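You operate a simulated robot arm through the tools that you are given. There is no shell and no other tool.

The job below is to be done with a simulated robot arm. You get a single attempt, and the scene is never put back.

JOB
Pour about 150 ml into the green can, then water the orange and blue pots.
Fine: water from the teal jug; about 40 ml a pot from the can; jug and can go back. Set down upright: teal jug, green can.

It is judged by the outcome, as a careful person would: the job done as asked, and still so three seconds after it is handed in. It fails if anything else is knocked over, pushed out of place, dropped, spilled or broken.

ROBOT AND FRAMES
A 7-joint arm with a two-finger parallel gripper, fixed in place. Base frame: the origin is on the floor under the middle of its stand, x ahead of it, y to its left, z up; the work surface is at about z = 780. Lengths are in mm, angles in degrees, forces in N, time in s.
With the tool pointing down near the work surface it reaches from about 340 to 860 mm from the base axis. Its first joint turns from -166.0 to 166.0 degrees. Payload 3.43 kg.
The tool frame sits at the grasp point between the pads (the TCP): z along the fingers, y along the line on which they close. The tips reach 34 mm beyond it. The gripper opens to 128 mm. The fingers are 24 mm wide and 12 mm thick; the gripper's body (48 by 130 mm) begins 96 mm behind the TCP.
Orientation is told as [roll, pitch, yaw] about the base's x, y, z axes, in that order, counted from this pose: with the fingers straight down and closing along the base's y, the tool's x points along the base's -x, its y along +y and its z along -z.

CONTROLS
- The arm moves only by the tool nudge_tool. Its argument "plan" is a list of rows, each a list of 7 numbers: the shift along the tool's x, y, z in mm, then the turn, a rotation vector about the tool's x, y, z in degrees, then the gripper command, from -1 (shut) to 1 (fully open), values between in proportion. In form: [[dx, dy, dz, rx, ry, rz, gripper], ...]. A call has 1 to 20 rows; each row shifts and turns the commanded pose from where the row before left it, along the tool's axes as they then stand. A row lasts 0.2 s, in which the tool goes at most 50 mm and 8.6 degrees; a call with a longer step from one row to the next is refused whole, and so is a gripper value outside its range. A pose out of reach is approached as far as the arm can. The call stops where the force on the tool passes 40 N (or 10 N more than at its start, if that is more) or the arm is blocked; 0.2 s more then pass. The fingers move at their own pace (about 153 mm/s each) and stop on an object; they squeeze with about 26 N. The grip force told is the motor's: it shows also when the fingers shut on nothing. Time passes only in rows, and 0.2 s behind the last, so rows that do not move let the fingers close. It gives the time, the measured TCP pose, the force on the tool (base axes), the opening and the grip force at its end, in the units of the frame above (readings bear some noise), with the torque about the TCP (base axes, N m) and any sound that the robot's microphone picked up.
- Cameras (640 x 400 px; columns grow to the right, rows downward): "scene" is fixed at [223.2, 658.5, 1544.3]; the picture's right is [-0.86, -0.52, 0.00], its down [-0.51, 0.85, -0.14] and it looks along [0.07, -0.12, -0.99] (base axes); focal length 214 px, centre (320, 200). "wrist" rides on the gripper at [76, -11, -160] in the tool frame; the picture's right is [0.15, 0.99, 0.00], its down [-0.88, 0.13, -0.46] and it looks along [-0.45, 0.07, 0.89] (tool axes); focal length 234 px, centre (320, 200). There is no depth. A picture from a camera that has moved, and an enlarged one, comes with that camera's place and axes in the base frame and with its lens. The place of the scene camera against the robot may be out by one fixed shift of up to 12 mm in any direction.
- snapshot(camera): a new picture of that camera. It takes no simulated time.
- zoom(camera, box): a new picture of the part [left, top, right, bottom] of that camera's present view, enlarged. It takes no simulated time.
- close_job(): hands the job in; it is judged then, once.

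Places have to be worked out from the pictures, the camera data and where the tool is seen. Open the gripper and draw the arm clear of the work before you hand the job in, unless the task says otherwise.

The tools are called after "Emit:" as name(argument=value, ...) on one line, values as JSON. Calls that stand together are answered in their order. nudge_tool: Moves the arm, as the interface text tells. Its arguments: {"type":"object","properties":{"plan":{"type":"array"}},"required":["plan"]} The other tools are called the same way: snapshot (camera) takes a picture; zoom (camera, box) takes an enlarged picture of a part of a camera's view; close_job () hands the job in.

At the start:

```text
clock: 0.0
ee_pos: [337.7, 443.2, 1203.6]
tcp_rot: [0.0, 0.1, 0.1]
wrist_force: [1.0, 0.5, 0.1]
wrist_torque: [-0.02, -0.02, -0.02]
opening: 128.2
grip_force: 0.0
```

scene: 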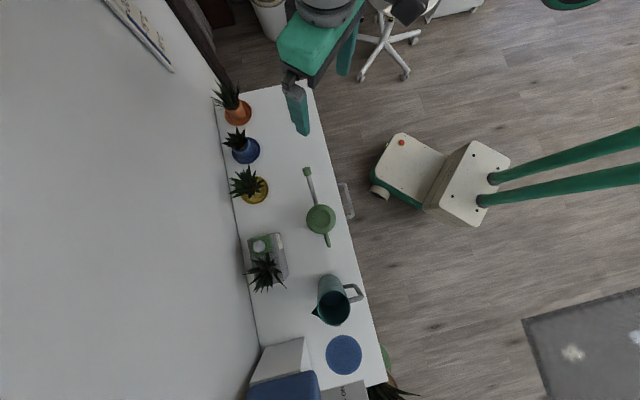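
wrist: 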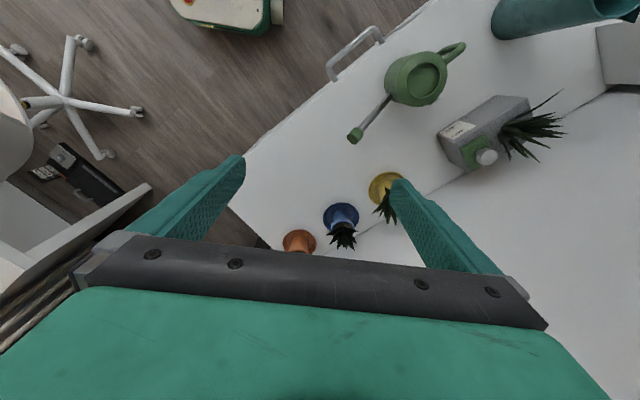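

I'll look closer at the table before moving: the jug, the can and the pots.

Emit:
zoom(camera="scene", box=[200, 70, 400, 195])

Emit:
zoom(camera="scene", box=[220, 160, 400, 272])

Emit:
zoom(camera="scene", box=[230, 260, 420, 400])

Emit:
zoom(camera="wrist", box=[240, 0, 640, 260])

```text
3.20 times, centred on (300, 132) of scene
camera zoom: at [223.2, 658.5, 1544.3], right [-0.86, -0.52, 0.0], down [-0.51, 0.85, -0.14], along [0.07, -0.12, -0.99], focal length 686 px, centre (384, 416)
```

zoom: 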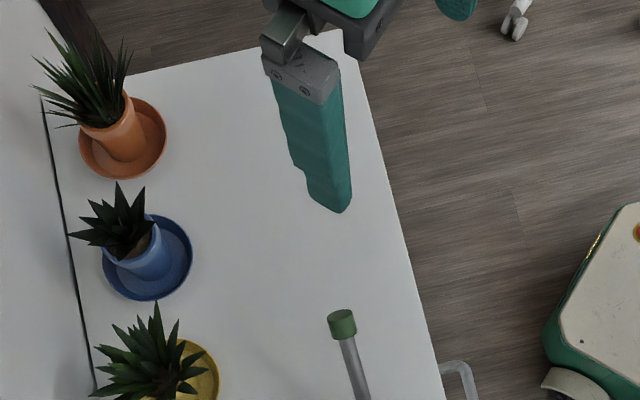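

```text
3.56 times, centred on (310, 216) of scene
camera zoom: at [223.2, 658.5, 1544.3], right [-0.86, -0.52, 0.0], down [-0.51, 0.85, -0.14], along [0.07, -0.12, -0.99], focal length 763 px, centre (356, 143)
```

zoom: 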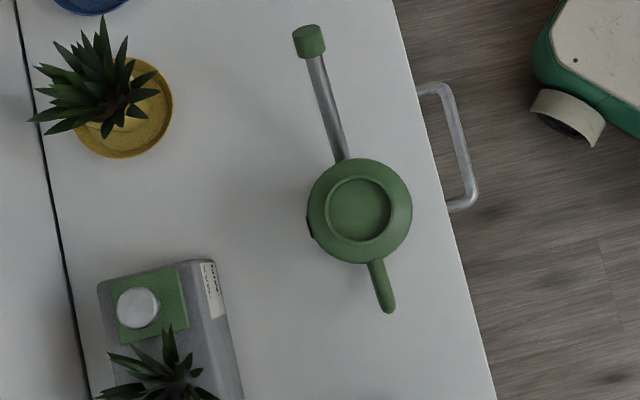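

```text
2.86 times, centred on (325, 330) of scene
camera zoom: at [223.2, 658.5, 1544.3], right [-0.86, -0.52, 0.0], down [-0.51, 0.85, -0.14], along [0.07, -0.12, -0.99], focal length 613 px, centre (306, -171)
```

zoom: 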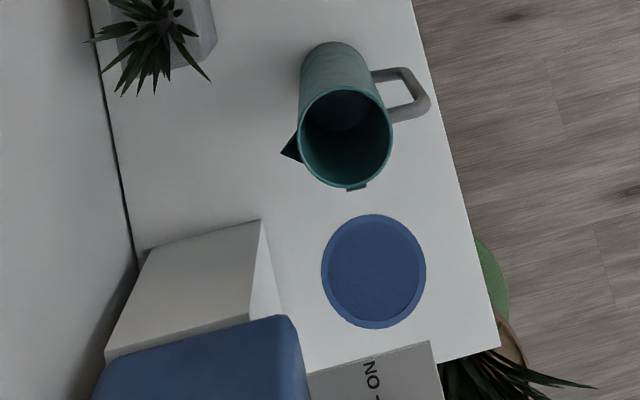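

```text
1.54 times, centred on (440, 130) of wrist
camera zoom: at [262.2, 433.2, 1364.2], right [-0.15, 0.99, 0.0], down [0.88, 0.13, 0.46], along [0.45, 0.07, -0.89], focal length 360 px, centre (135, 308)
```

zoom: 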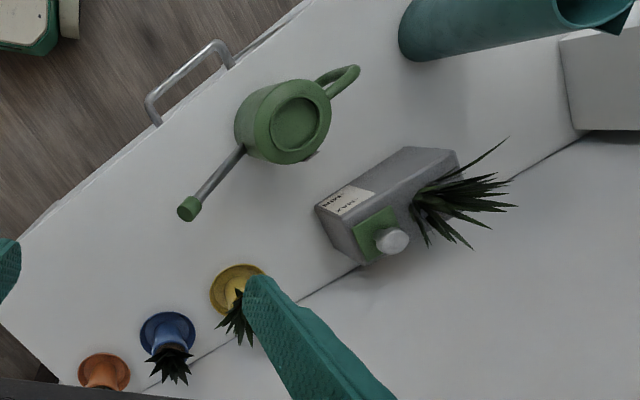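

The table runs diagonally. I judge the can at about (237, 627), its spout pointing to (348, 527), and the jug at about (90, 810). The orange pot is near (717, 443) and the blue pot near (609, 549). I'll move the wrist camera for a side view of the can and jug, to get their heights and shapes.

Emit:
nudge_tool(plan=[[36, 11.7, 25, 0, 0, 0, 1], [36, 11.7, 25, 0, 0, 0, 1], [36, 11.7, 25, 0, 0, 0, 1], [36, 11.7, 25, 0, 0, 0, 1], [36, 11.7, 25, 0, 0, 0, 1], [36, 11.7, 25, 0, 0, 0, 1], [0, 0, 0, 0, 0, -7.5, 1], [0, 0, 0, 0, 0, -7.5, 1], [0, 0, 0, 0, 0, -7.5, 1], [0, 0, 0, 0, 0, -7.5, 1], [0, 0, 0, 0, 0, -7.5, 1], [0, 0, 0, 0, 0, -7.5, 1], [0, 0, 0, 0, -7.5, 0, 1], [0, 0, 0, 0, -7.5, 0, 1], [0, 0, 0, 0, -7.5, 0, 1], [0, 0, 0, 0, -7.5, 0, 1], [0, 0, 0, 0, -7.5, 0, 1], [0, 0, 0, 0, -7.5, 0, 1]])

```text
clock: 3.8
ee_pos: [121.8, 512.2, 1054.2]
tcp_rot: [0.0, -45.1, 45.0]
wrist_force: [0.5, 0.3, 0.1]
wrist_torque: [0.0, 0.03, 0.02]
opening: 128.0
grip_force: 0.1
```

The arm reached the pose cleanly. Now I take a picture from the wrist for a side view.

Emit:
snapshot(camera="wrist")

Emit:
snapshot(camera="scene")

```text
taken
camera wrist: at [12.3, 388.9, 1113.7], right [-0.77, 0.63, -0.1], down [0.12, 0.3, 0.95], along [0.62, 0.72, -0.31], focal length 234 px, centre (320, 200)
```

wrist: 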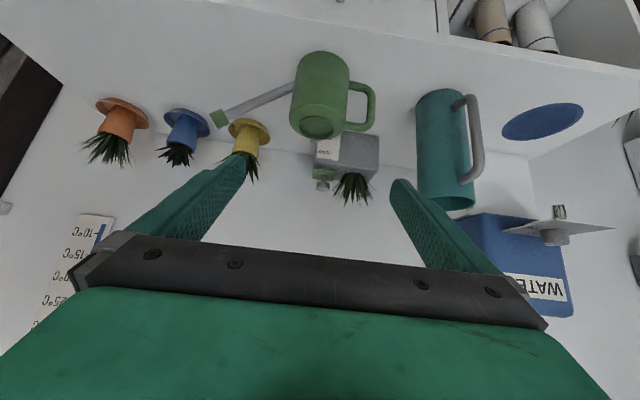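

```text
taken
```

scene: 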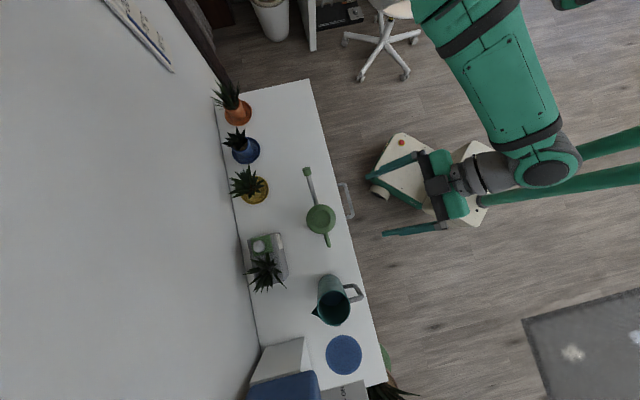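

The wrist view is upside-down, with image down being world up. I zoom in on the can, the jug and the pots to measure heights.

Emit:
zoom(camera="wrist", box=[200, 40, 400, 165])

Emit:
zoom(camera="wrist", box=[380, 70, 620, 220])

Emit:
zoom(camera="wrist", box=[70, 80, 290, 218])

Emit:
zoom(camera="wrist", box=[280, 110, 400, 220])

Emit:
zoom(camera="scene", box=[300, 265, 380, 335])

```text
3.20 times, centred on (300, 102) of wrist
camera zoom: at [12.3, 388.9, 1113.7], right [-0.77, 0.63, -0.1], down [0.12, 0.3, 0.95], along [0.62, 0.72, -0.31], focal length 749 px, centre (384, 512)
```

zoom: 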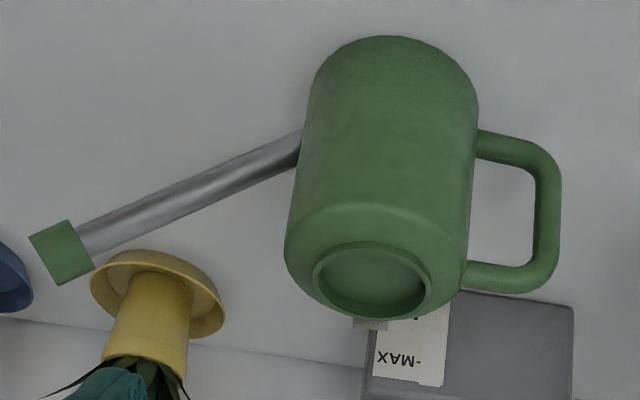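

```text
2.67 times, centred on (500, 145) of wrist
camera zoom: at [12.3, 388.9, 1113.7], right [-0.77, 0.63, -0.1], down [0.12, 0.3, 0.95], along [0.62, 0.72, -0.31], focal length 624 px, centre (-160, 347)
```

zoom: 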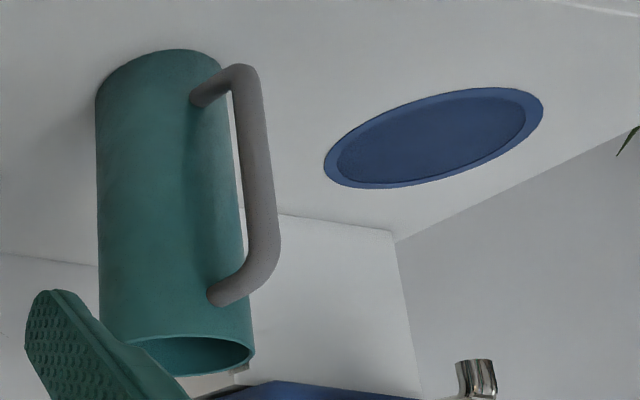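

```text
2.90 times, centred on (180, 149) of wrist
camera zoom: at [12.3, 388.9, 1113.7], right [-0.77, 0.63, -0.1], down [0.12, 0.3, 0.95], along [0.62, 0.72, -0.31], focal length 679 px, centre (726, 348)
```

zoom: 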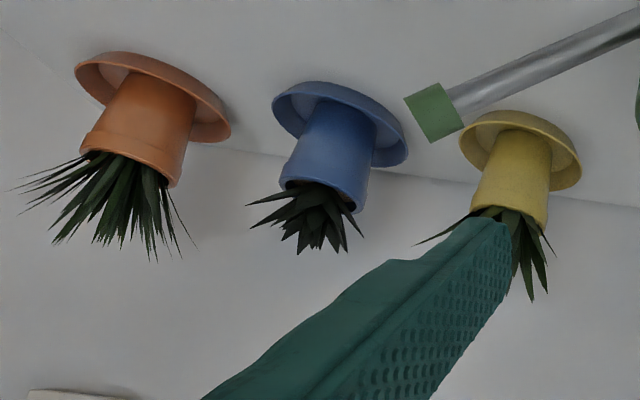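

```text
3.64 times, centred on (340, 165) of wrist
camera zoom: at [12.3, 388.9, 1113.7], right [-0.77, 0.63, -0.1], down [0.12, 0.3, 0.95], along [0.62, 0.72, -0.31], focal length 852 px, centre (247, 327)
```

zoom: 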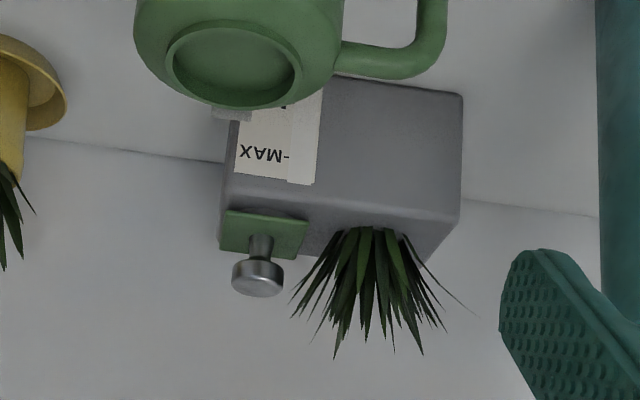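

```text
5.71 times, centred on (340, 300) of scene
camera zoom: at [223.2, 658.5, 1544.3], right [-0.86, -0.52, 0.0], down [-0.51, 0.85, -0.14], along [0.07, -0.12, -0.99], focal length 1226 px, centre (206, -371)
```

zoom: 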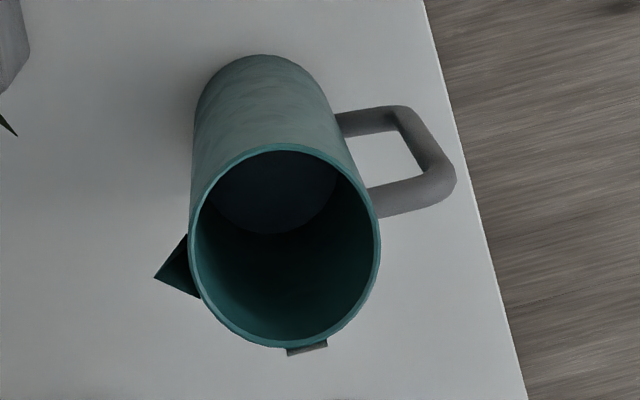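

From these views:
- **Can:** about (n=611, t=-274) in table axes, radius 46, rim at z≈885.
- **Jug:** about (93, 803), radius 41, rim at z≈980. Its handle points straight at the table's front edge.

Both vessels carry a small grey tab on one side. I move the wrist camera round to the jug's other flank to see its tab before choosing a grip.

Emit:
nudge_tool(plan=[[-8.3, 40.4, 8.3, 0, 0, 0, 1], [-8.3, 40.4, 8.3, 0, 0, 0, 1], [-8.3, 40.4, 8.3, 0, 0, 0, 1], [-8.3, 40.4, 8.3, 0, 0, 0, 1], [-8.3, 40.4, 8.3, 0, 0, 0, 1], [-8.3, 40.4, 8.3, 0, 0, 0, 1], [-8.3, 40.4, 8.3, 0, 0, 0, 1], [0, 0, 0, 3.54, 0, 3.54, 1], [0, 0, 0, 3.54, 0, 3.54, 1], [0, 0, 0, 3.54, 0, 3.54, 1], [0, 0, 0, 3.54, 0, 3.54, 1], [0, 0, 0, 3.54, 0, 3.54, 1]])

Emit:
snapshot(camera="wrist")

```text
clock: 6.4
ee_pos: [-20.2, 772.2, 1055.4]
tcp_rot: [-0.1, -44.9, 20.0]
wrist_force: [0.8, -1.0, -0.3]
wrist_torque: [0.0, 0.03, 0.0]
opening: 127.9
grip_force: 0.0
```

```text
taken
camera wrist: at [-172.5, 705.5, 1113.6], right [-0.43, 0.89, -0.1], down [0.24, 0.23, 0.94], along [0.87, 0.39, -0.31], focal length 234 px, centre (320, 200)
```

wrist: 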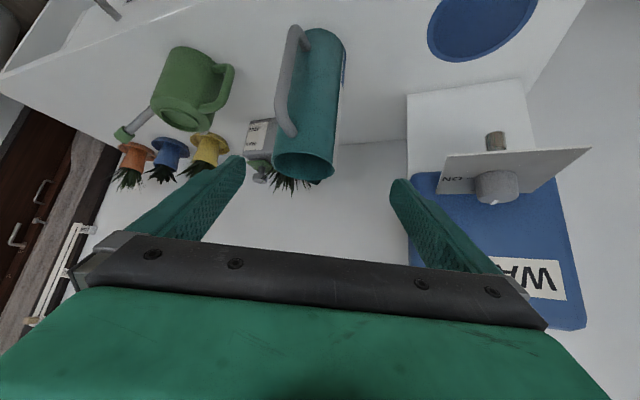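

The jug's far flank is now at the right edge of the jug. I zoom in on it.

Emit:
zoom(camera="wrist", box=[250, 15, 380, 195])

Emit:
zoom(camera="wrist", box=[380, 60, 620, 330])

Emit:
zoom(camera="wrist", box=[90, 30, 320, 200])

```text
2.22 times, centred on (315, 105) of wrist
camera zoom: at [-172.5, 705.5, 1113.6], right [-0.43, 0.89, -0.1], down [0.24, 0.23, 0.94], along [0.87, 0.39, -0.31], focal length 520 px, centre (331, 411)
```

zoom: 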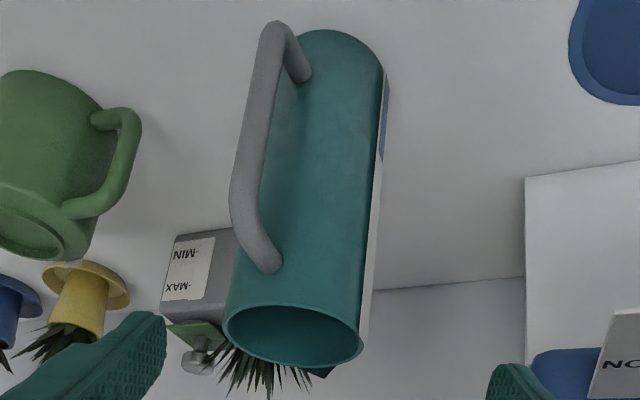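

```text
1.48 times, centred on (500, 195) of wrist
camera zoom: at [-172.5, 705.5, 1113.6], right [-0.43, 0.89, -0.1], down [0.24, 0.23, 0.94], along [0.87, 0.39, -0.31], focal length 347 px, centre (53, 207)
```

zoom: 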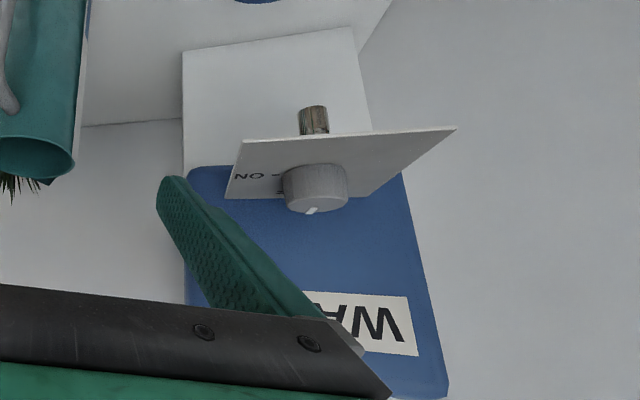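

```text
2.35 times, centred on (205, 115) of wrist
camera zoom: at [-172.5, 705.5, 1113.6], right [-0.43, 0.89, -0.1], down [0.24, 0.23, 0.94], along [0.87, 0.39, -0.31], focal length 551 px, centre (591, 400)
```

zoom: 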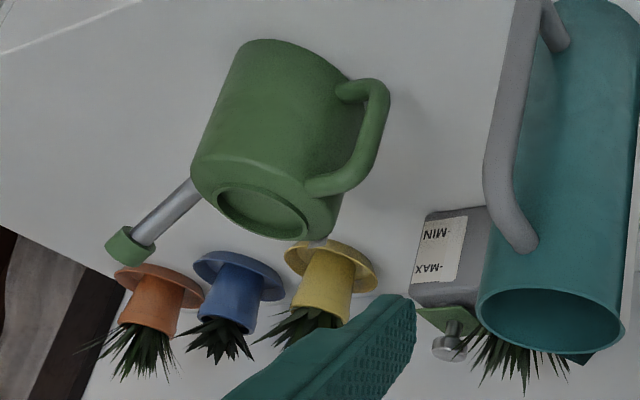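

The tab is a sight-gauge strip with a blue column, and it puts the jug's water level at about z≈852, roughly 310–340 ml. I'll grip the jug across its body from the handle side, with the fingers straddling the handle. Next I go to the pre-grasp pose with the tool 20° below horizontal.

Emit:
nudge_tool(plan=[[0, 0, 0, -3.54, 0, -3.54, 1], [0, 0, 0, -3.54, 0, -3.54, 1], [0, 0, 0, -3.54, 0, -3.54, 1], [0, 0, 0, -3.54, 0, -3.54, 1], [0, 0, 0, -3.54, 0, -3.54, 1], [29, -14.6, 15.9, 0, 0, 0, 1], [29, -14.6, 15.9, 0, 0, 0, 1], [29, -14.6, 15.9, 0, 0, 0, 1], [29, -14.6, 15.9, 0, 0, 0, 1], [0, 0, 0, 0, -8.33, 0, 1], [0, 0, 0, 0, -8.33, 0, 1], [0, 0, 0, 0, -8.33, 0, 1], [0, 0, 0, 0, 0, 0, 1]])

Emit:
snapshot(camera="wrist")

Emit:
snapshot(camera="scene")

```text
clock: 9.2
ee_pos: [-5.8, 705.2, 927.1]
tcp_rot: [0.1, -70.1, 44.9]
wrist_force: [0.4, -0.9, 0.0]
wrist_torque: [-0.01, -0.02, 0.01]
opening: 128.1
grip_force: 0.1
```

```text
taken
camera wrist: at [-121.2, 573.0, 910.4], right [-0.73, 0.66, -0.14], down [-0.18, 0.0, 0.98], along [0.65, 0.75, 0.12], focal length 234 px, centre (320, 200)
```

wrist: 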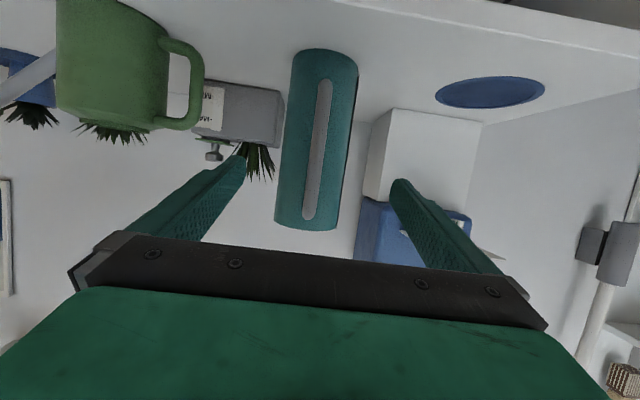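

```text
taken
```

scene: 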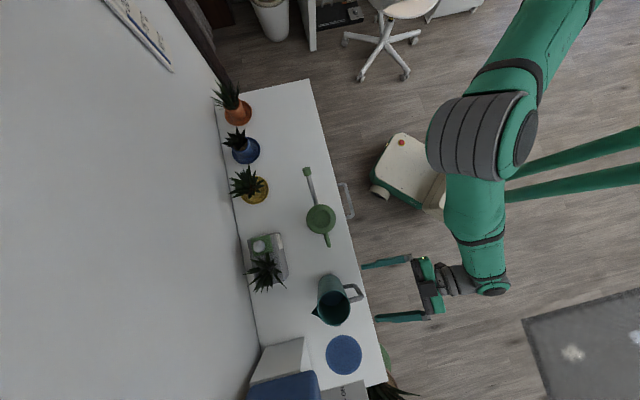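

I zoom in on the jug to fix the lateral alignment and the distance before moving in.

Emit:
zoom(camera="wrist", box=[250, 35, 410, 240])

Emit:
zoom(camera="scene", box=[290, 240, 450, 340])

```text
1.95 times, centred on (330, 138) of wrist
camera zoom: at [-121.2, 573.0, 910.4], right [-0.73, 0.66, -0.14], down [-0.18, 0.0, 0.98], along [0.65, 0.75, 0.12], focal length 457 px, centre (300, 322)
```

zoom: 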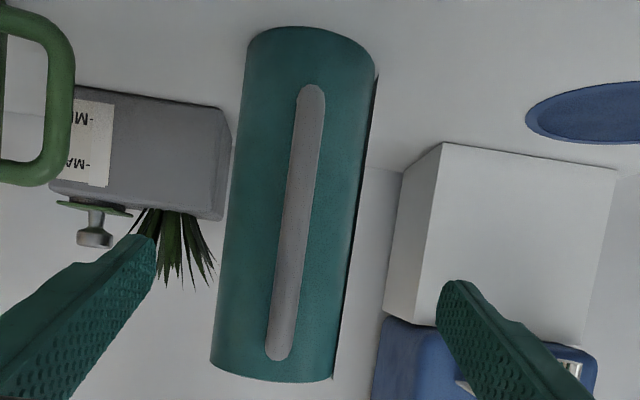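

```text
4.00 times, centred on (370, 290) of scene
camera zoom: at [223.2, 658.5, 1544.3], right [-0.86, -0.52, 0.0], down [-0.51, 0.85, -0.14], along [0.07, -0.12, -0.99], focal length 858 px, centre (120, -160)
```

zoom: 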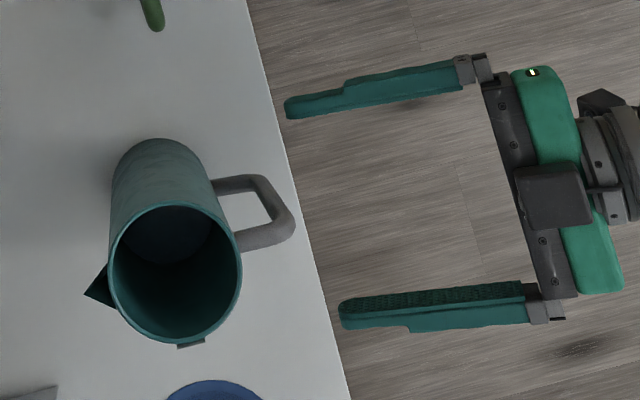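

The jug's axis is at about t=-498, n=631, so the tool is about 4.5 mm off to one side. I correct that and slide in along the fingers. The palm keeps about 18 mm clear of the handle.

Emit:
nudge_tool(plan=[[0, -4.5, 0, 0, 0, 0, 1], [0, 0, 25, 0, 0, 0, 1], [0, 0, 25, 0, 0, 0, 1], [0, 0, 25, 0, 0, 0, 1], [0, 0, 25, 0, 0, 0, 1], [0, 0, 14, 0, 0, 0, 1], [0, 0, 13, 0, 0, 0, 1], [0, 0, 0, 0, 0, 0, 1]])

Emit:
zoom(camera="scene", box=[290, 240, 450, 340])

Emit:
snapshot(camera="wrist")

```text
clock: 11.0
ee_pos: [82.3, 785.7, 883.5]
tcp_rot: [0.0, -70.0, 45.0]
wrist_force: [0.3, -0.3, -0.8]
wrist_torque: [0.01, 0.02, -0.01]
opening: 128.1
grip_force: 0.1
```

```text
4.00 times, centred on (370, 290) of scene
camera zoom: at [223.2, 658.5, 1544.3], right [-0.86, -0.52, 0.0], down [-0.51, 0.85, -0.14], along [0.07, -0.12, -0.99], focal length 858 px, centre (120, -160)
```

zoom: 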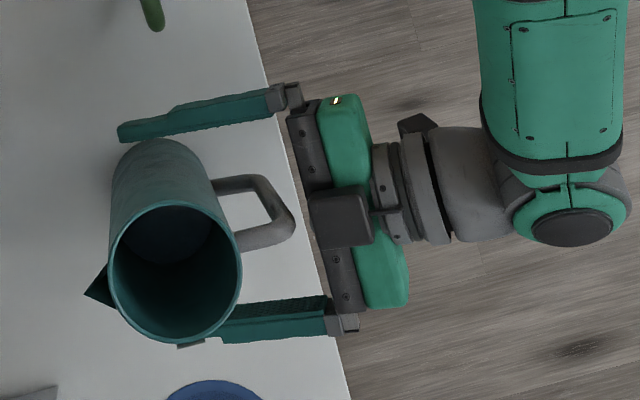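

```text
taken
camera wrist: at [-33.5, 654.4, 867.1], right [-0.74, 0.66, -0.14], down [-0.18, 0.0, 0.98], along [0.65, 0.75, 0.12], focal length 234 px, centre (320, 200)
```

wrist: 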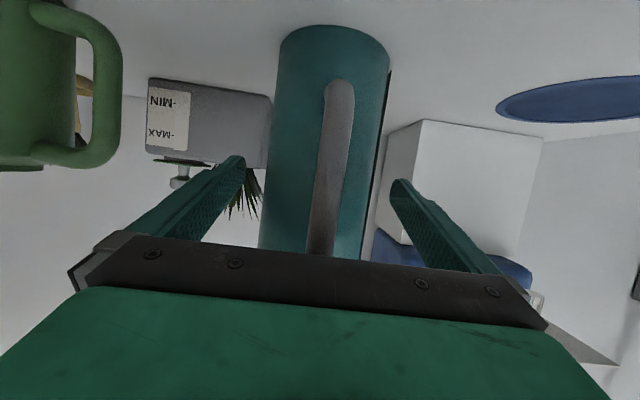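

The tool is centred on the jug and nothing is touching. I close the fingers in small steps, then squeeze.

Emit:
nudge_tool(plan=[[0, 0, 0, 0, 0, 0, 0.7], [0, 0, 0, 0, 0, 0, 0.55], [0, 0, 0, 0, 0, 0, 0.45], [0, 0, 0, 0, 0, 0, 0.38], [0, 0, 0, 0, 0, 0, 0.32], [0, 0, 0, 0, 0, 0, -1], [0, 0, 0, 0, 0, 0, -1], [0, 0, 0, 0, 0, 0, -1]])

Emit:
zoom(camera="scene", box=[290, 240, 450, 340])

Emit:
snapshot(camera="wrist")

```text
clock: 12.8
ee_pos: [83.8, 785.3, 883.4]
tcp_rot: [0.0, -70.0, 44.9]
wrist_force: [1.7, 1.3, -0.3]
wrist_torque: [0.18, -0.01, -0.07]
opening: 82.1
grip_force: 26.5
```

```text
4.00 times, centred on (370, 290) of scene
camera zoom: at [223.2, 658.5, 1544.3], right [-0.86, -0.52, 0.0], down [-0.51, 0.85, -0.14], along [0.07, -0.12, -0.99], focal length 858 px, centre (120, -160)
```

zoom: 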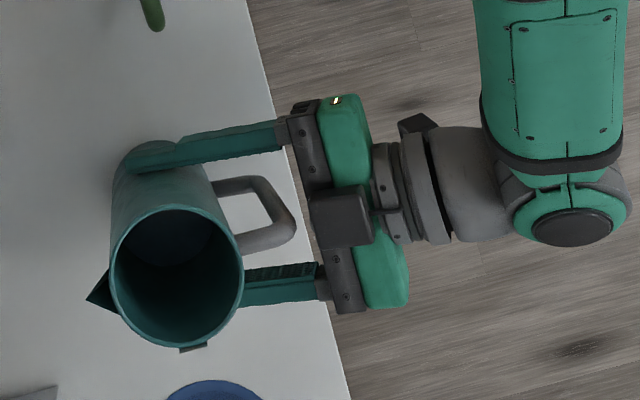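

```text
taken
camera wrist: at [-33.6, 654.3, 867.2], right [-0.73, 0.66, -0.14], down [-0.18, 0.0, 0.98], along [0.65, 0.75, 0.12], focal length 234 px, centre (320, 200)
```

wrist: 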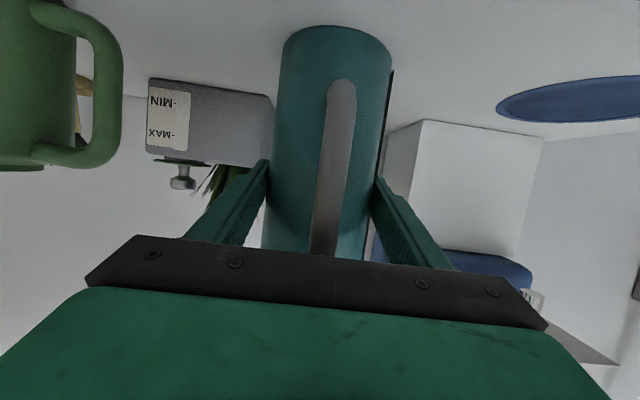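

The jug is gripped at 82 mm opening with 26.5 N. I lift it slowly, straight up, and read its weight.

Emit:
nudge_tool(plan=[[-4.7, 0, -1.71, 0, 0, 0, -1], [-9.4, 0, -3.42, 0, 0, 0, -1], [-14.1, 0, -5.13, 0, 0, 0, -1], [-18.8, 0, -6.84, 0, 0, 0, -1], [0, 0, 0, 0, 0, 0, -1], [0, 0, 0, 0, 0, 0, -1], [0, 0, 0, 0, 0, 0, -1]])

Emit:
zoom(camera="scene", box=[290, 240, 450, 340])

Emit:
snapshot(camera="wrist")

```text
clock: 14.4
ee_pos: [81.7, 784.3, 934.2]
tcp_rot: [-0.1, -70.0, 45.0]
wrist_force: [-0.5, -0.1, -4.5]
wrist_torque: [0.01, 0.01, 0.0]
opening: 82.2
grip_force: 26.3
```

```text
4.00 times, centred on (370, 290) of scene
camera zoom: at [223.2, 658.5, 1544.3], right [-0.86, -0.52, 0.0], down [-0.51, 0.85, -0.14], along [0.07, -0.12, -0.99], focal length 858 px, centre (120, -160)
```

zoom: 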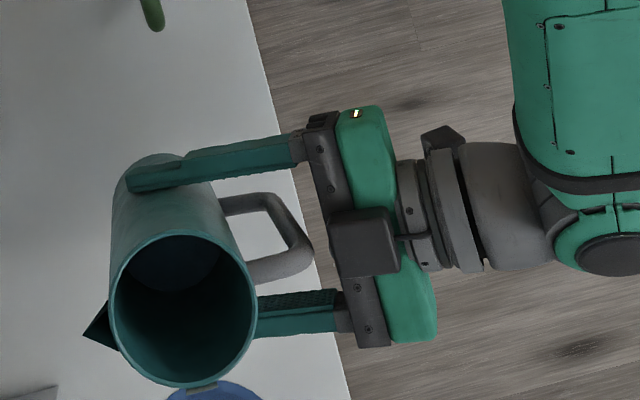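

```text
taken
camera wrist: at [-33.9, 654.3, 917.5], right [-0.74, 0.66, -0.14], down [-0.18, 0.0, 0.98], along [0.65, 0.75, 0.12], focal length 234 px, centre (320, 200)
```

wrist: 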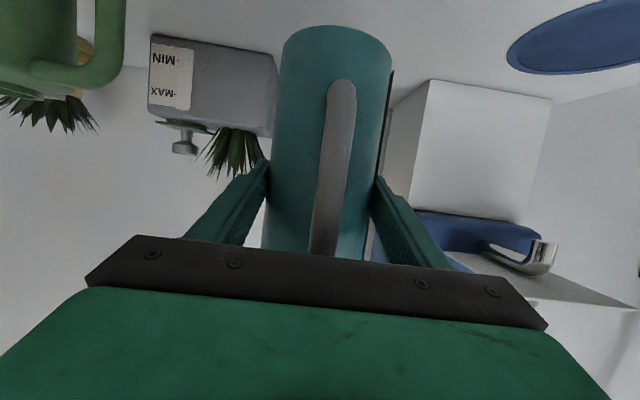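

It lifted cleanly: about 4.5 N in total and nearly zero torque, so I am gripping near the centre of mass. I take several still readings to get a good weight baseline.

Emit:
nudge_tool(plan=[[0, 0, 0, 0, 0, 0, -1]])

Emit:
nudge_tool(plan=[[0, 0, 0, 0, 0, 0, -1]])

Emit:
nudge_tool(plan=[[0, 0, 0, 0, 0, 0, -1]])

Emit:
nudge_tool(plan=[[0, 0, 0, 0, 0, 0, -1]])

Emit:
nudge_tool(plan=[[0, 0, 0, 0, 0, 0, -1]])

Emit:
nudge_tool(plan=[[0, 0, 0, 0, 0, 0, -1]])

Emit:
nudge_tool(plan=[[0, 0, 0, 0, 0, 0, -1]])

Emit:
nudge_tool(plan=[[0, 0, 0, 0, 0, 0, -1]])

```text
clock: 14.8
ee_pos: [84.2, 784.4, 933.7]
tcp_rot: [0.0, -70.0, 45.1]
wrist_force: [0.7, -0.2, -3.5]
wrist_torque: [0.0, -0.02, 0.02]
opening: 82.3
grip_force: 26.1
```

```text
clock: 15.2
ee_pos: [83.5, 785.7, 934.5]
tcp_rot: [-0.1, -70.1, 45.1]
wrist_force: [0.4, 0.1, -4.0]
wrist_torque: [0.02, 0.0, 0.02]
opening: 82.4
grip_force: 25.8
```

```text
clock: 15.6
ee_pos: [83.5, 786.1, 934.0]
tcp_rot: [0.0, -69.8, 45.1]
wrist_force: [0.4, 0.1, -6.1]
wrist_torque: [0.0, -0.04, -0.01]
opening: 82.0
grip_force: 26.2
```

```text
clock: 16.0
ee_pos: [81.0, 786.3, 934.7]
tcp_rot: [0.1, -70.0, 45.1]
wrist_force: [1.0, 0.9, -4.4]
wrist_torque: [0.01, -0.01, -0.01]
opening: 82.4
grip_force: 26.0
```

```text
clock: 16.4
ee_pos: [82.2, 785.7, 933.7]
tcp_rot: [0.0, -69.9, 45.1]
wrist_force: [0.3, 0.1, -5.2]
wrist_torque: [0.02, 0.01, 0.02]
opening: 82.1
grip_force: 26.2
```

```text
clock: 16.8
ee_pos: [81.8, 785.3, 933.5]
tcp_rot: [0.1, -70.0, 45.1]
wrist_force: [0.1, 0.6, -4.8]
wrist_torque: [0.0, 0.03, -0.02]
opening: 82.3
grip_force: 26.0
```

```text
clock: 17.2
ee_pos: [83.0, 785.9, 933.4]
tcp_rot: [0.0, -70.0, 45.2]
wrist_force: [-0.3, -0.1, -5.2]
wrist_torque: [0.0, 0.01, 0.0]
opening: 82.2
grip_force: 26.2
```

```text
clock: 17.6
ee_pos: [81.6, 786.2, 933.4]
tcp_rot: [0.0, -70.1, 45.1]
wrist_force: [-0.3, 0.9, -4.0]
wrist_torque: [-0.01, -0.03, 0.02]
opening: 82.5
grip_force: 26.6
```

The force noise is about 0.7 N, so weight alone is too coarse (mean about 4.6 N) and the sight gauges will serve better. I lift higher and carry the jug upright over to where its gauge faces the scene camera, to read the starting level.

Emit:
nudge_tool(plan=[[-18.8, 0, -6.84, 0, 0, 0, -1], [-28.2, 0, -10.3, 0, 0, 0, -1], [-28.2, 0, -10.3, 0, 0, 0, -1], [-18.8, 0, -6.84, 0, 0, 0, -1], [0, -15, 0, 0, 0, 0, -1], [0, -30, 0, 0, 0, 0, -1], [0, -40, 0, 0, 0, 0, -1], [0, -45, 0, 0, 0, 0, -1], [0, -45, 0, 0, 0, 0, -1], [0, -45, 0, 0, 0, 0, -1], [0, -45, 0, 0, 0, 0, -1], [0, -45, 0, 0, 0, 0, -1], [0, -45, 0, 0, 0, 0, -1], [0, -45, 0, 0, 0, 0, -1], [0, -45, 0, 0, 0, 0, -1], [0, -40, 0, 0, 0, 0, -1], [0, -40, 0, 0, 0, 0, -1], [0, -18, 0, 0, 0, 0, -1], [0, -10, 0, 0, 0, 0, -1], [0, 0, 0, 0, 0, 0, -1]])

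Emit:
snapshot(camera="scene")

```text
clock: 21.8
ee_pos: [378.3, 473.7, 1007.7]
tcp_rot: [0.7, -67.5, 43.8]
wrist_force: [0.3, -0.2, -4.2]
wrist_torque: [-0.03, -0.05, -0.02]
opening: 82.3
grip_force: 25.3
out of reach, approached as far as the arm can: row 15, 16, 17, 18, 19
```

```text
taken
```

scene: 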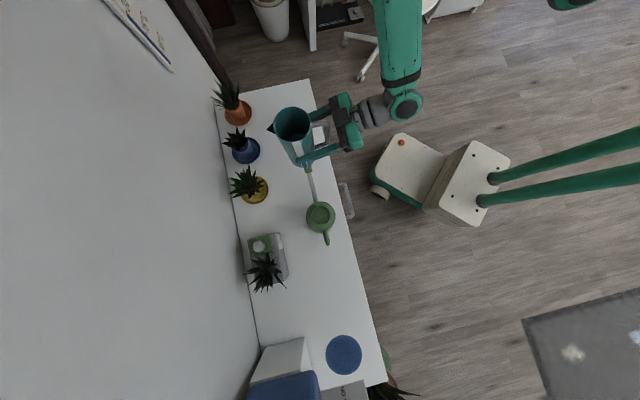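

The arm hit a reach limit short of the target, at about t=-67, and sagged slightly. The jug is still nearly upright. I look at the gauge from here.

Emit:
zoom(camera="scene", box=[255, 85, 375, 185])

Emit:
snapshot(camera="wrist")

```text
4.00 times, centred on (315, 135) of scene
camera zoom: at [223.2, 658.5, 1544.3], right [-0.86, -0.52, 0.0], down [-0.51, 0.85, -0.14], along [0.07, -0.12, -0.99], focal length 858 px, centre (340, 460)
```

zoom: 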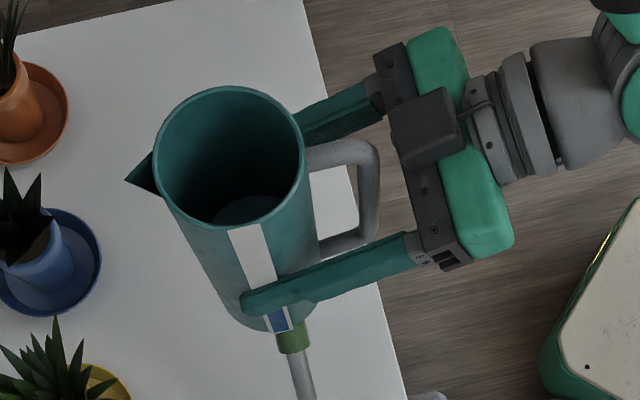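

```text
taken
camera wrist: at [260.1, 342.7, 999.7], right [-0.73, 0.67, -0.13], down [-0.15, 0.03, 0.99], along [0.66, 0.74, 0.08], focal length 234 px, centre (320, 200)
```

wrist: 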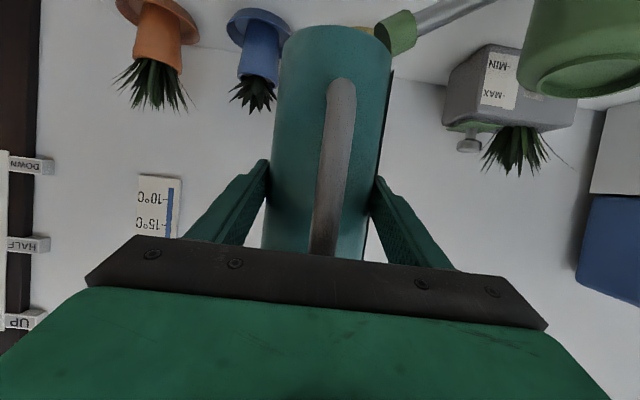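

The view works well: the finger hides the level now, but blue shows just below it, as expected for about 70 mm. I retrace away from the limit, tilt partway (40°, well short of pouring), and draw back to the front side of the can.

Emit:
nudge_tool(plan=[[0, 15, 0, 0, 0, 0, -1], [0, 30, 0, 0, 0, 0, -1], [0, 40, 0, 0, 0, 0, -1], [0, 45, 0, 0, 0, 0, -1], [0, 45, 0, 0, 0, 0, -1], [0, 45, 0, 0, 0, 0, -1], [0, 45, 0, 0, 0, 0, -1], [0, 40, 0, 0, 0, 0, -1], [0, 20, 0, 0, 0, 0, -1], [0, 5, 0, 0, 0, 0, -1], [0, 0, 0, 0, 8, 0, -1], [0, 0, 0, 0, 8, 0, -1], [0, 0, 0, 0, 8, 0, -1], [0, 0, 0, 0, 8, 0, -1], [0, 0, 0, 0, 8, 0, -1], [36.4, 0, -21, 0, 0, 0, -1], [36.4, 0, -21, 0, 0, 0, -1], [18.2, 0, -10.5, 0, 0, 0, -1], [18.2, 0, -10.5, 0, 0, 0, -1], [0, 0, 0, 0, 0, 0, -1]])

Emit:
zoom(camera="scene", box=[260, 150, 420, 280])

Emit:
snapshot(camera="wrist")

```text
clock: 26.0
ee_pos: [63.3, 622.4, 1030.1]
tcp_rot: [0.0, -30.0, 44.9]
wrist_force: [0.5, -0.2, -4.3]
wrist_torque: [0.04, -0.04, -0.01]
opening: 82.3
grip_force: 26.1
```

```text
3.08 times, centred on (340, 215) of scene
camera zoom: at [223.2, 658.5, 1544.3], right [-0.86, -0.52, 0.0], down [-0.51, 0.85, -0.14], along [0.07, -0.12, -0.99], focal length 660 px, centre (258, 154)
```

zoom: 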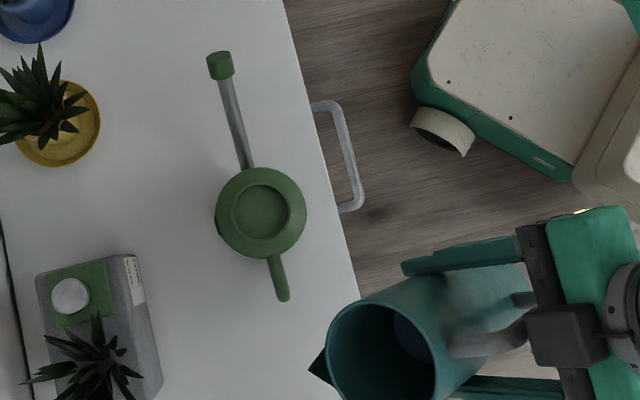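

```text
taken
camera wrist: at [-31.3, 512.1, 1130.7], right [-0.79, 0.61, -0.07], down [0.29, 0.47, 0.83], along [0.54, 0.64, -0.55], focal length 234 px, centre (320, 200)
```

wrist: 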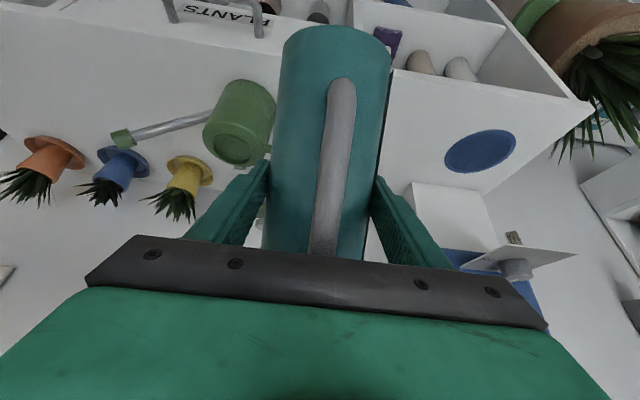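

The jug is held tilted 40° at about n=485, t=-395. I shift along the table to line up with the can (t≈-274), tilt to 55°, and come part way down, then check from above.

Emit:
nudge_tool(plan=[[0, -20, 0, 0, 0, 0, -1], [0, -35, 0, 0, 0, 0, -1], [0, -35, 0, 0, 0, 0, -1], [0, -21, 0, 0, 0, 0, -1], [0, -10, 0, 0, 0, 0, -1], [0, 0, 0, 0, 5, 0, -1], [0, 0, 0, 0, 5, 0, -1], [0, 0, 0, 0, 5, 0, -1], [4.5, 0, 17, 0, 0, 0, -1], [4.5, 0, 17, 0, 0, 0, -1], [4.5, 0, 17, 0, 0, 0, -1], [4.5, 0, 17, 0, 0, 0, -1], [0, 0, 0, 0, 0, 0, -1], [0, 0, 0, 0, 0, 0, -1]])

Emit:
zoom(camera="scene", box=[270, 170, 370, 250])

Emit:
snapshot(camera="scene")

```text
clock: 29.0
ee_pos: [148.6, 536.0, 959.6]
tcp_rot: [0.0, -15.0, 44.9]
wrist_force: [0.1, -0.7, -4.6]
wrist_torque: [0.02, -0.02, 0.01]
opening: 82.3
grip_force: 26.3
```

```text
5.00 times, centred on (320, 210) of scene
camera zoom: at [223.2, 658.5, 1544.3], right [-0.86, -0.52, 0.0], down [-0.51, 0.85, -0.14], along [0.07, -0.12, -0.99], focal length 1072 px, centre (320, 150)
```

zoom: 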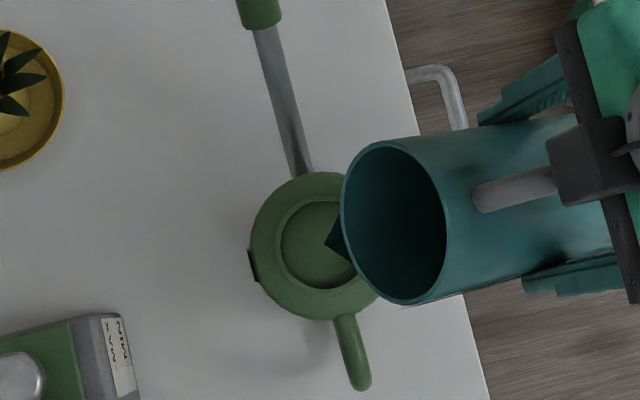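

```text
taken
```

scene: 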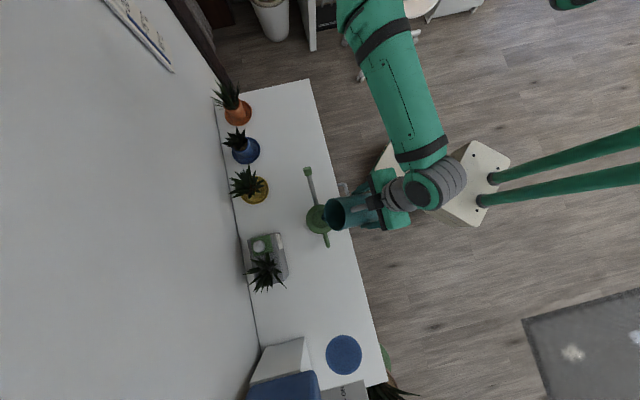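

The spout's lip sits right over the centre of the can's opening, at about z≈949. I set it about 11 mm nearer to me so the stream lands centrally, lower it to about 20 mm above the rim, and tilt to 60° about the lip.

Emit:
nudge_tool(plan=[[7.6, -0.7, 14.2, 0, 0, 0, -1], [7.6, -0.7, 14.2, 0, 0, 0, -1], [7.6, -0.6, 14.1, 0, 0, 0, -1], [-1.94, 0, -5.06, 0, 2.5, 0, -1], [-1.94, 0, -5.06, 0, 2.5, 0, -1], [0, 0, 0, 0, 0, 0, -1], [0, 0, 0, 0, 0, 0, -1]])

Emit:
zoom(camera="scene", box=[290, 185, 350, 245])

Emit:
snapshot(camera="wrist")

```text
clock: 30.6
ee_pos: [144.1, 528.0, 923.5]
tcp_rot: [0.0, -10.0, 45.0]
wrist_force: [0.9, 0.3, -4.4]
wrist_torque: [0.0, -0.01, -0.01]
opening: 82.0
grip_force: 25.8
```

```text
6.67 times, centred on (320, 215) of scene
camera zoom: at [223.2, 658.5, 1544.3], right [-0.86, -0.52, 0.0], down [-0.51, 0.85, -0.14], along [0.07, -0.12, -0.99], focal length 1430 px, centre (320, 100)
```

zoom: 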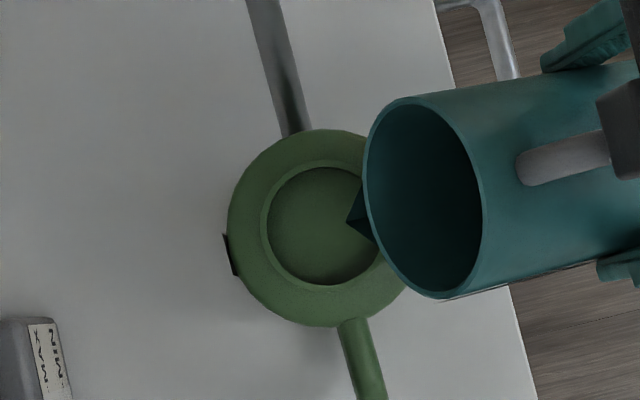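

```text
taken
camera wrist: at [79.6, 448.7, 1067.7], right [-0.8, 0.6, -0.03], down [0.46, 0.65, 0.6], along [0.38, 0.47, -0.8], focal length 234 px, centre (320, 200)
```

wrist: 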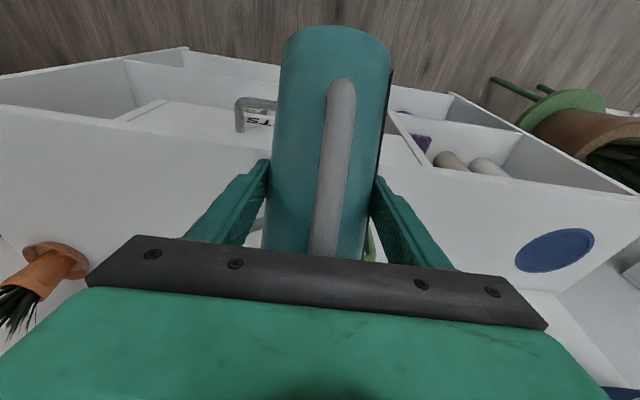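

The lip is about 10 mm short of the opening's centre, well inside it. I tilt on in small steps about the lip and watch for water.

Emit:
nudge_tool(plan=[[-1.94, 0, -5.06, 0, 2.5, 0, -1], [0, 0, 0, 0, 0, 0, -1], [0, 0, 0, 0, 0, 0, -1]])

Emit:
zoom(camera="scene", box=[290, 185, 350, 245])

```text
clock: 31.4
ee_pos: [144.5, 528.1, 928.8]
tcp_rot: [0.0, -7.6, 45.0]
wrist_force: [0.4, -0.4, -4.9]
wrist_torque: [0.02, -0.06, -0.01]
opening: 82.0
grip_force: 25.8
```

```text
6.67 times, centred on (320, 215) of scene
camera zoom: at [223.2, 658.5, 1544.3], right [-0.86, -0.52, 0.0], down [-0.51, 0.85, -0.14], along [0.07, -0.12, -0.99], focal length 1430 px, centre (320, 100)
```

zoom: 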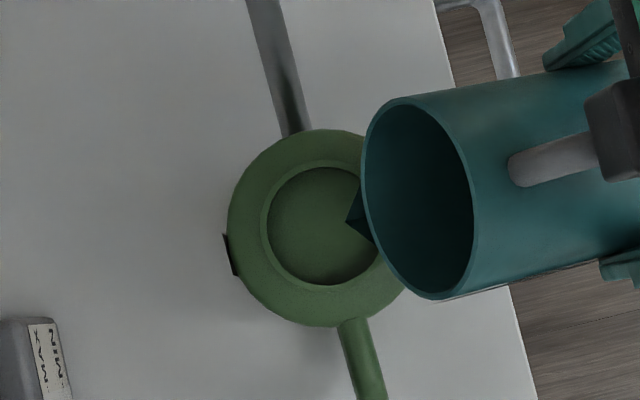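

No water yet at about 62°. I continue in 1.5° steps.

Emit:
nudge_tool(plan=[[-1.14, 0, -3.05, 0, 1.5, 0, -1], [0, 0, 0, 0, 0, 0, -1], [0, 0, 0, 0, 0, 0, -1]])

Emit:
zoom(camera="scene", box=[290, 185, 350, 245])

```text
clock: 32.2
ee_pos: [145.3, 528.8, 932.9]
tcp_rot: [0.0, -6.0, 45.1]
wrist_force: [-0.4, 0.3, -4.8]
wrist_torque: [0.03, -0.05, -0.03]
opening: 82.1
grip_force: 25.9
```

```text
6.67 times, centred on (320, 215) of scene
camera zoom: at [223.2, 658.5, 1544.3], right [-0.86, -0.52, 0.0], down [-0.51, 0.85, -0.14], along [0.07, -0.12, -0.99], focal length 1430 px, centre (320, 100)
```

zoom: 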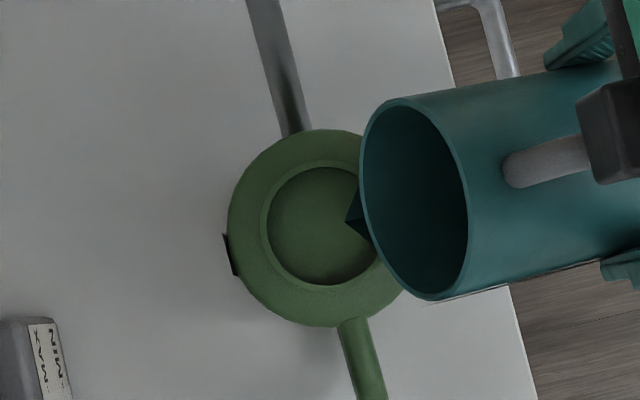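

Still nothing at 64°. I tilt another 1.5°.

Emit:
nudge_tool(plan=[[-1.14, 0, -3.05, 0, 1.5, 0, -1], [0, 0, 0, 0, 0, 0, -1], [0, 0, 0, 0, 0, 0, -1]])

Emit:
zoom(camera="scene", box=[290, 185, 350, 245])

```text
clock: 33.0
ee_pos: [146.3, 529.9, 935.3]
tcp_rot: [0.0, -4.6, 45.0]
wrist_force: [-0.4, 0.4, -4.1]
wrist_torque: [0.04, -0.02, 0.0]
opening: 82.5
grip_force: 26.2
```

```text
6.67 times, centred on (320, 215) of scene
camera zoom: at [223.2, 658.5, 1544.3], right [-0.86, -0.52, 0.0], down [-0.51, 0.85, -0.14], along [0.07, -0.12, -0.99], focal length 1430 px, centre (320, 100)
```

zoom: 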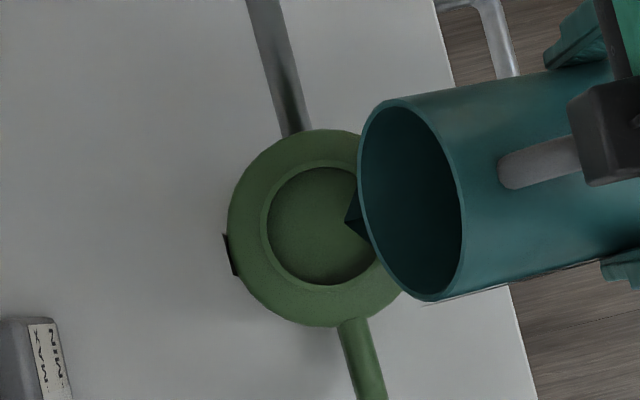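

65.5° and still dry, with no slip visible. I continue.

Emit:
nudge_tool(plan=[[-1.14, 0, -3.05, 0, 1.5, 0, -1], [0, 0, 0, 0, 0, 0, -1], [0, 0, 0, 0, 0, 0, -1]])

Emit:
zoom(camera="scene", box=[290, 185, 350, 245])

```text
clock: 33.8
ee_pos: [146.7, 529.1, 938.4]
tcp_rot: [0.0, -2.9, 45.0]
wrist_force: [-0.8, -0.1, -4.5]
wrist_torque: [0.01, -0.11, 0.03]
opening: 82.3
grip_force: 26.0
```

```text
6.67 times, centred on (320, 215) of scene
camera zoom: at [223.2, 658.5, 1544.3], right [-0.86, -0.52, 0.0], down [-0.51, 0.85, -0.14], along [0.07, -0.12, -0.99], focal length 1430 px, centre (320, 100)
```

zoom: 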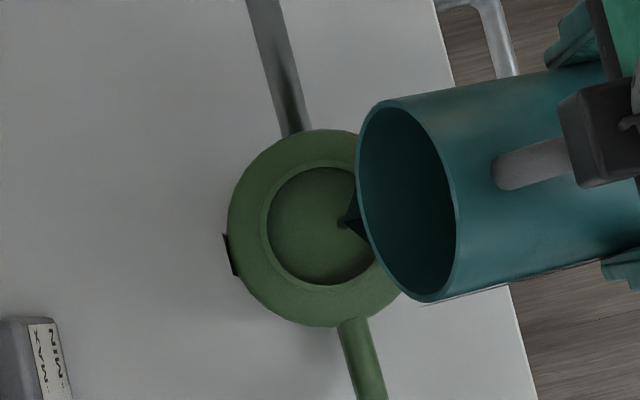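

A small dark bead shows at the lip. I look closer to see whether flow has begun.

Emit:
zoom(camera="scene", box=[306, 204, 336, 232])

Emit:
nudge_tool(plan=[[0, 0, 0, 0, 0, 0, -1]])

Emit:
zoom(camera="scene", box=[306, 204, 336, 232])

```text
14.29 times, centred on (321, 218) of scene
camera zoom: at [223.2, 658.5, 1544.3], right [-0.86, -0.52, 0.0], down [-0.51, 0.85, -0.14], along [0.07, -0.12, -0.99], focal length 3064 px, centre (306, -57)
```

zoom: 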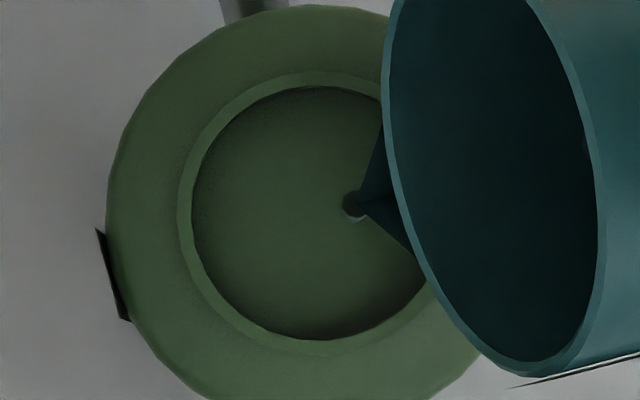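

```text
clock: 34.2
ee_pos: [144.2, 529.8, 937.1]
tcp_rot: [0.0, -3.0, 45.1]
wrist_force: [-0.5, 0.1, -5.1]
wrist_torque: [0.01, -0.03, 0.0]
opening: 82.5
grip_force: 25.5
```

```text
14.29 times, centred on (321, 218) of scene
camera zoom: at [223.2, 658.5, 1544.3], right [-0.86, -0.52, 0.0], down [-0.51, 0.85, -0.14], along [0.07, -0.12, -0.99], focal length 3064 px, centre (306, -57)
```

zoom: 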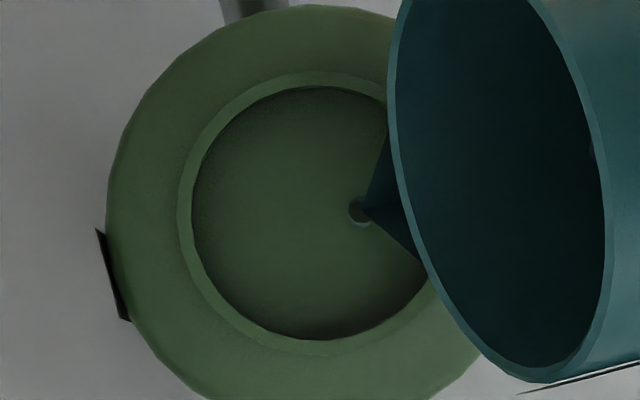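

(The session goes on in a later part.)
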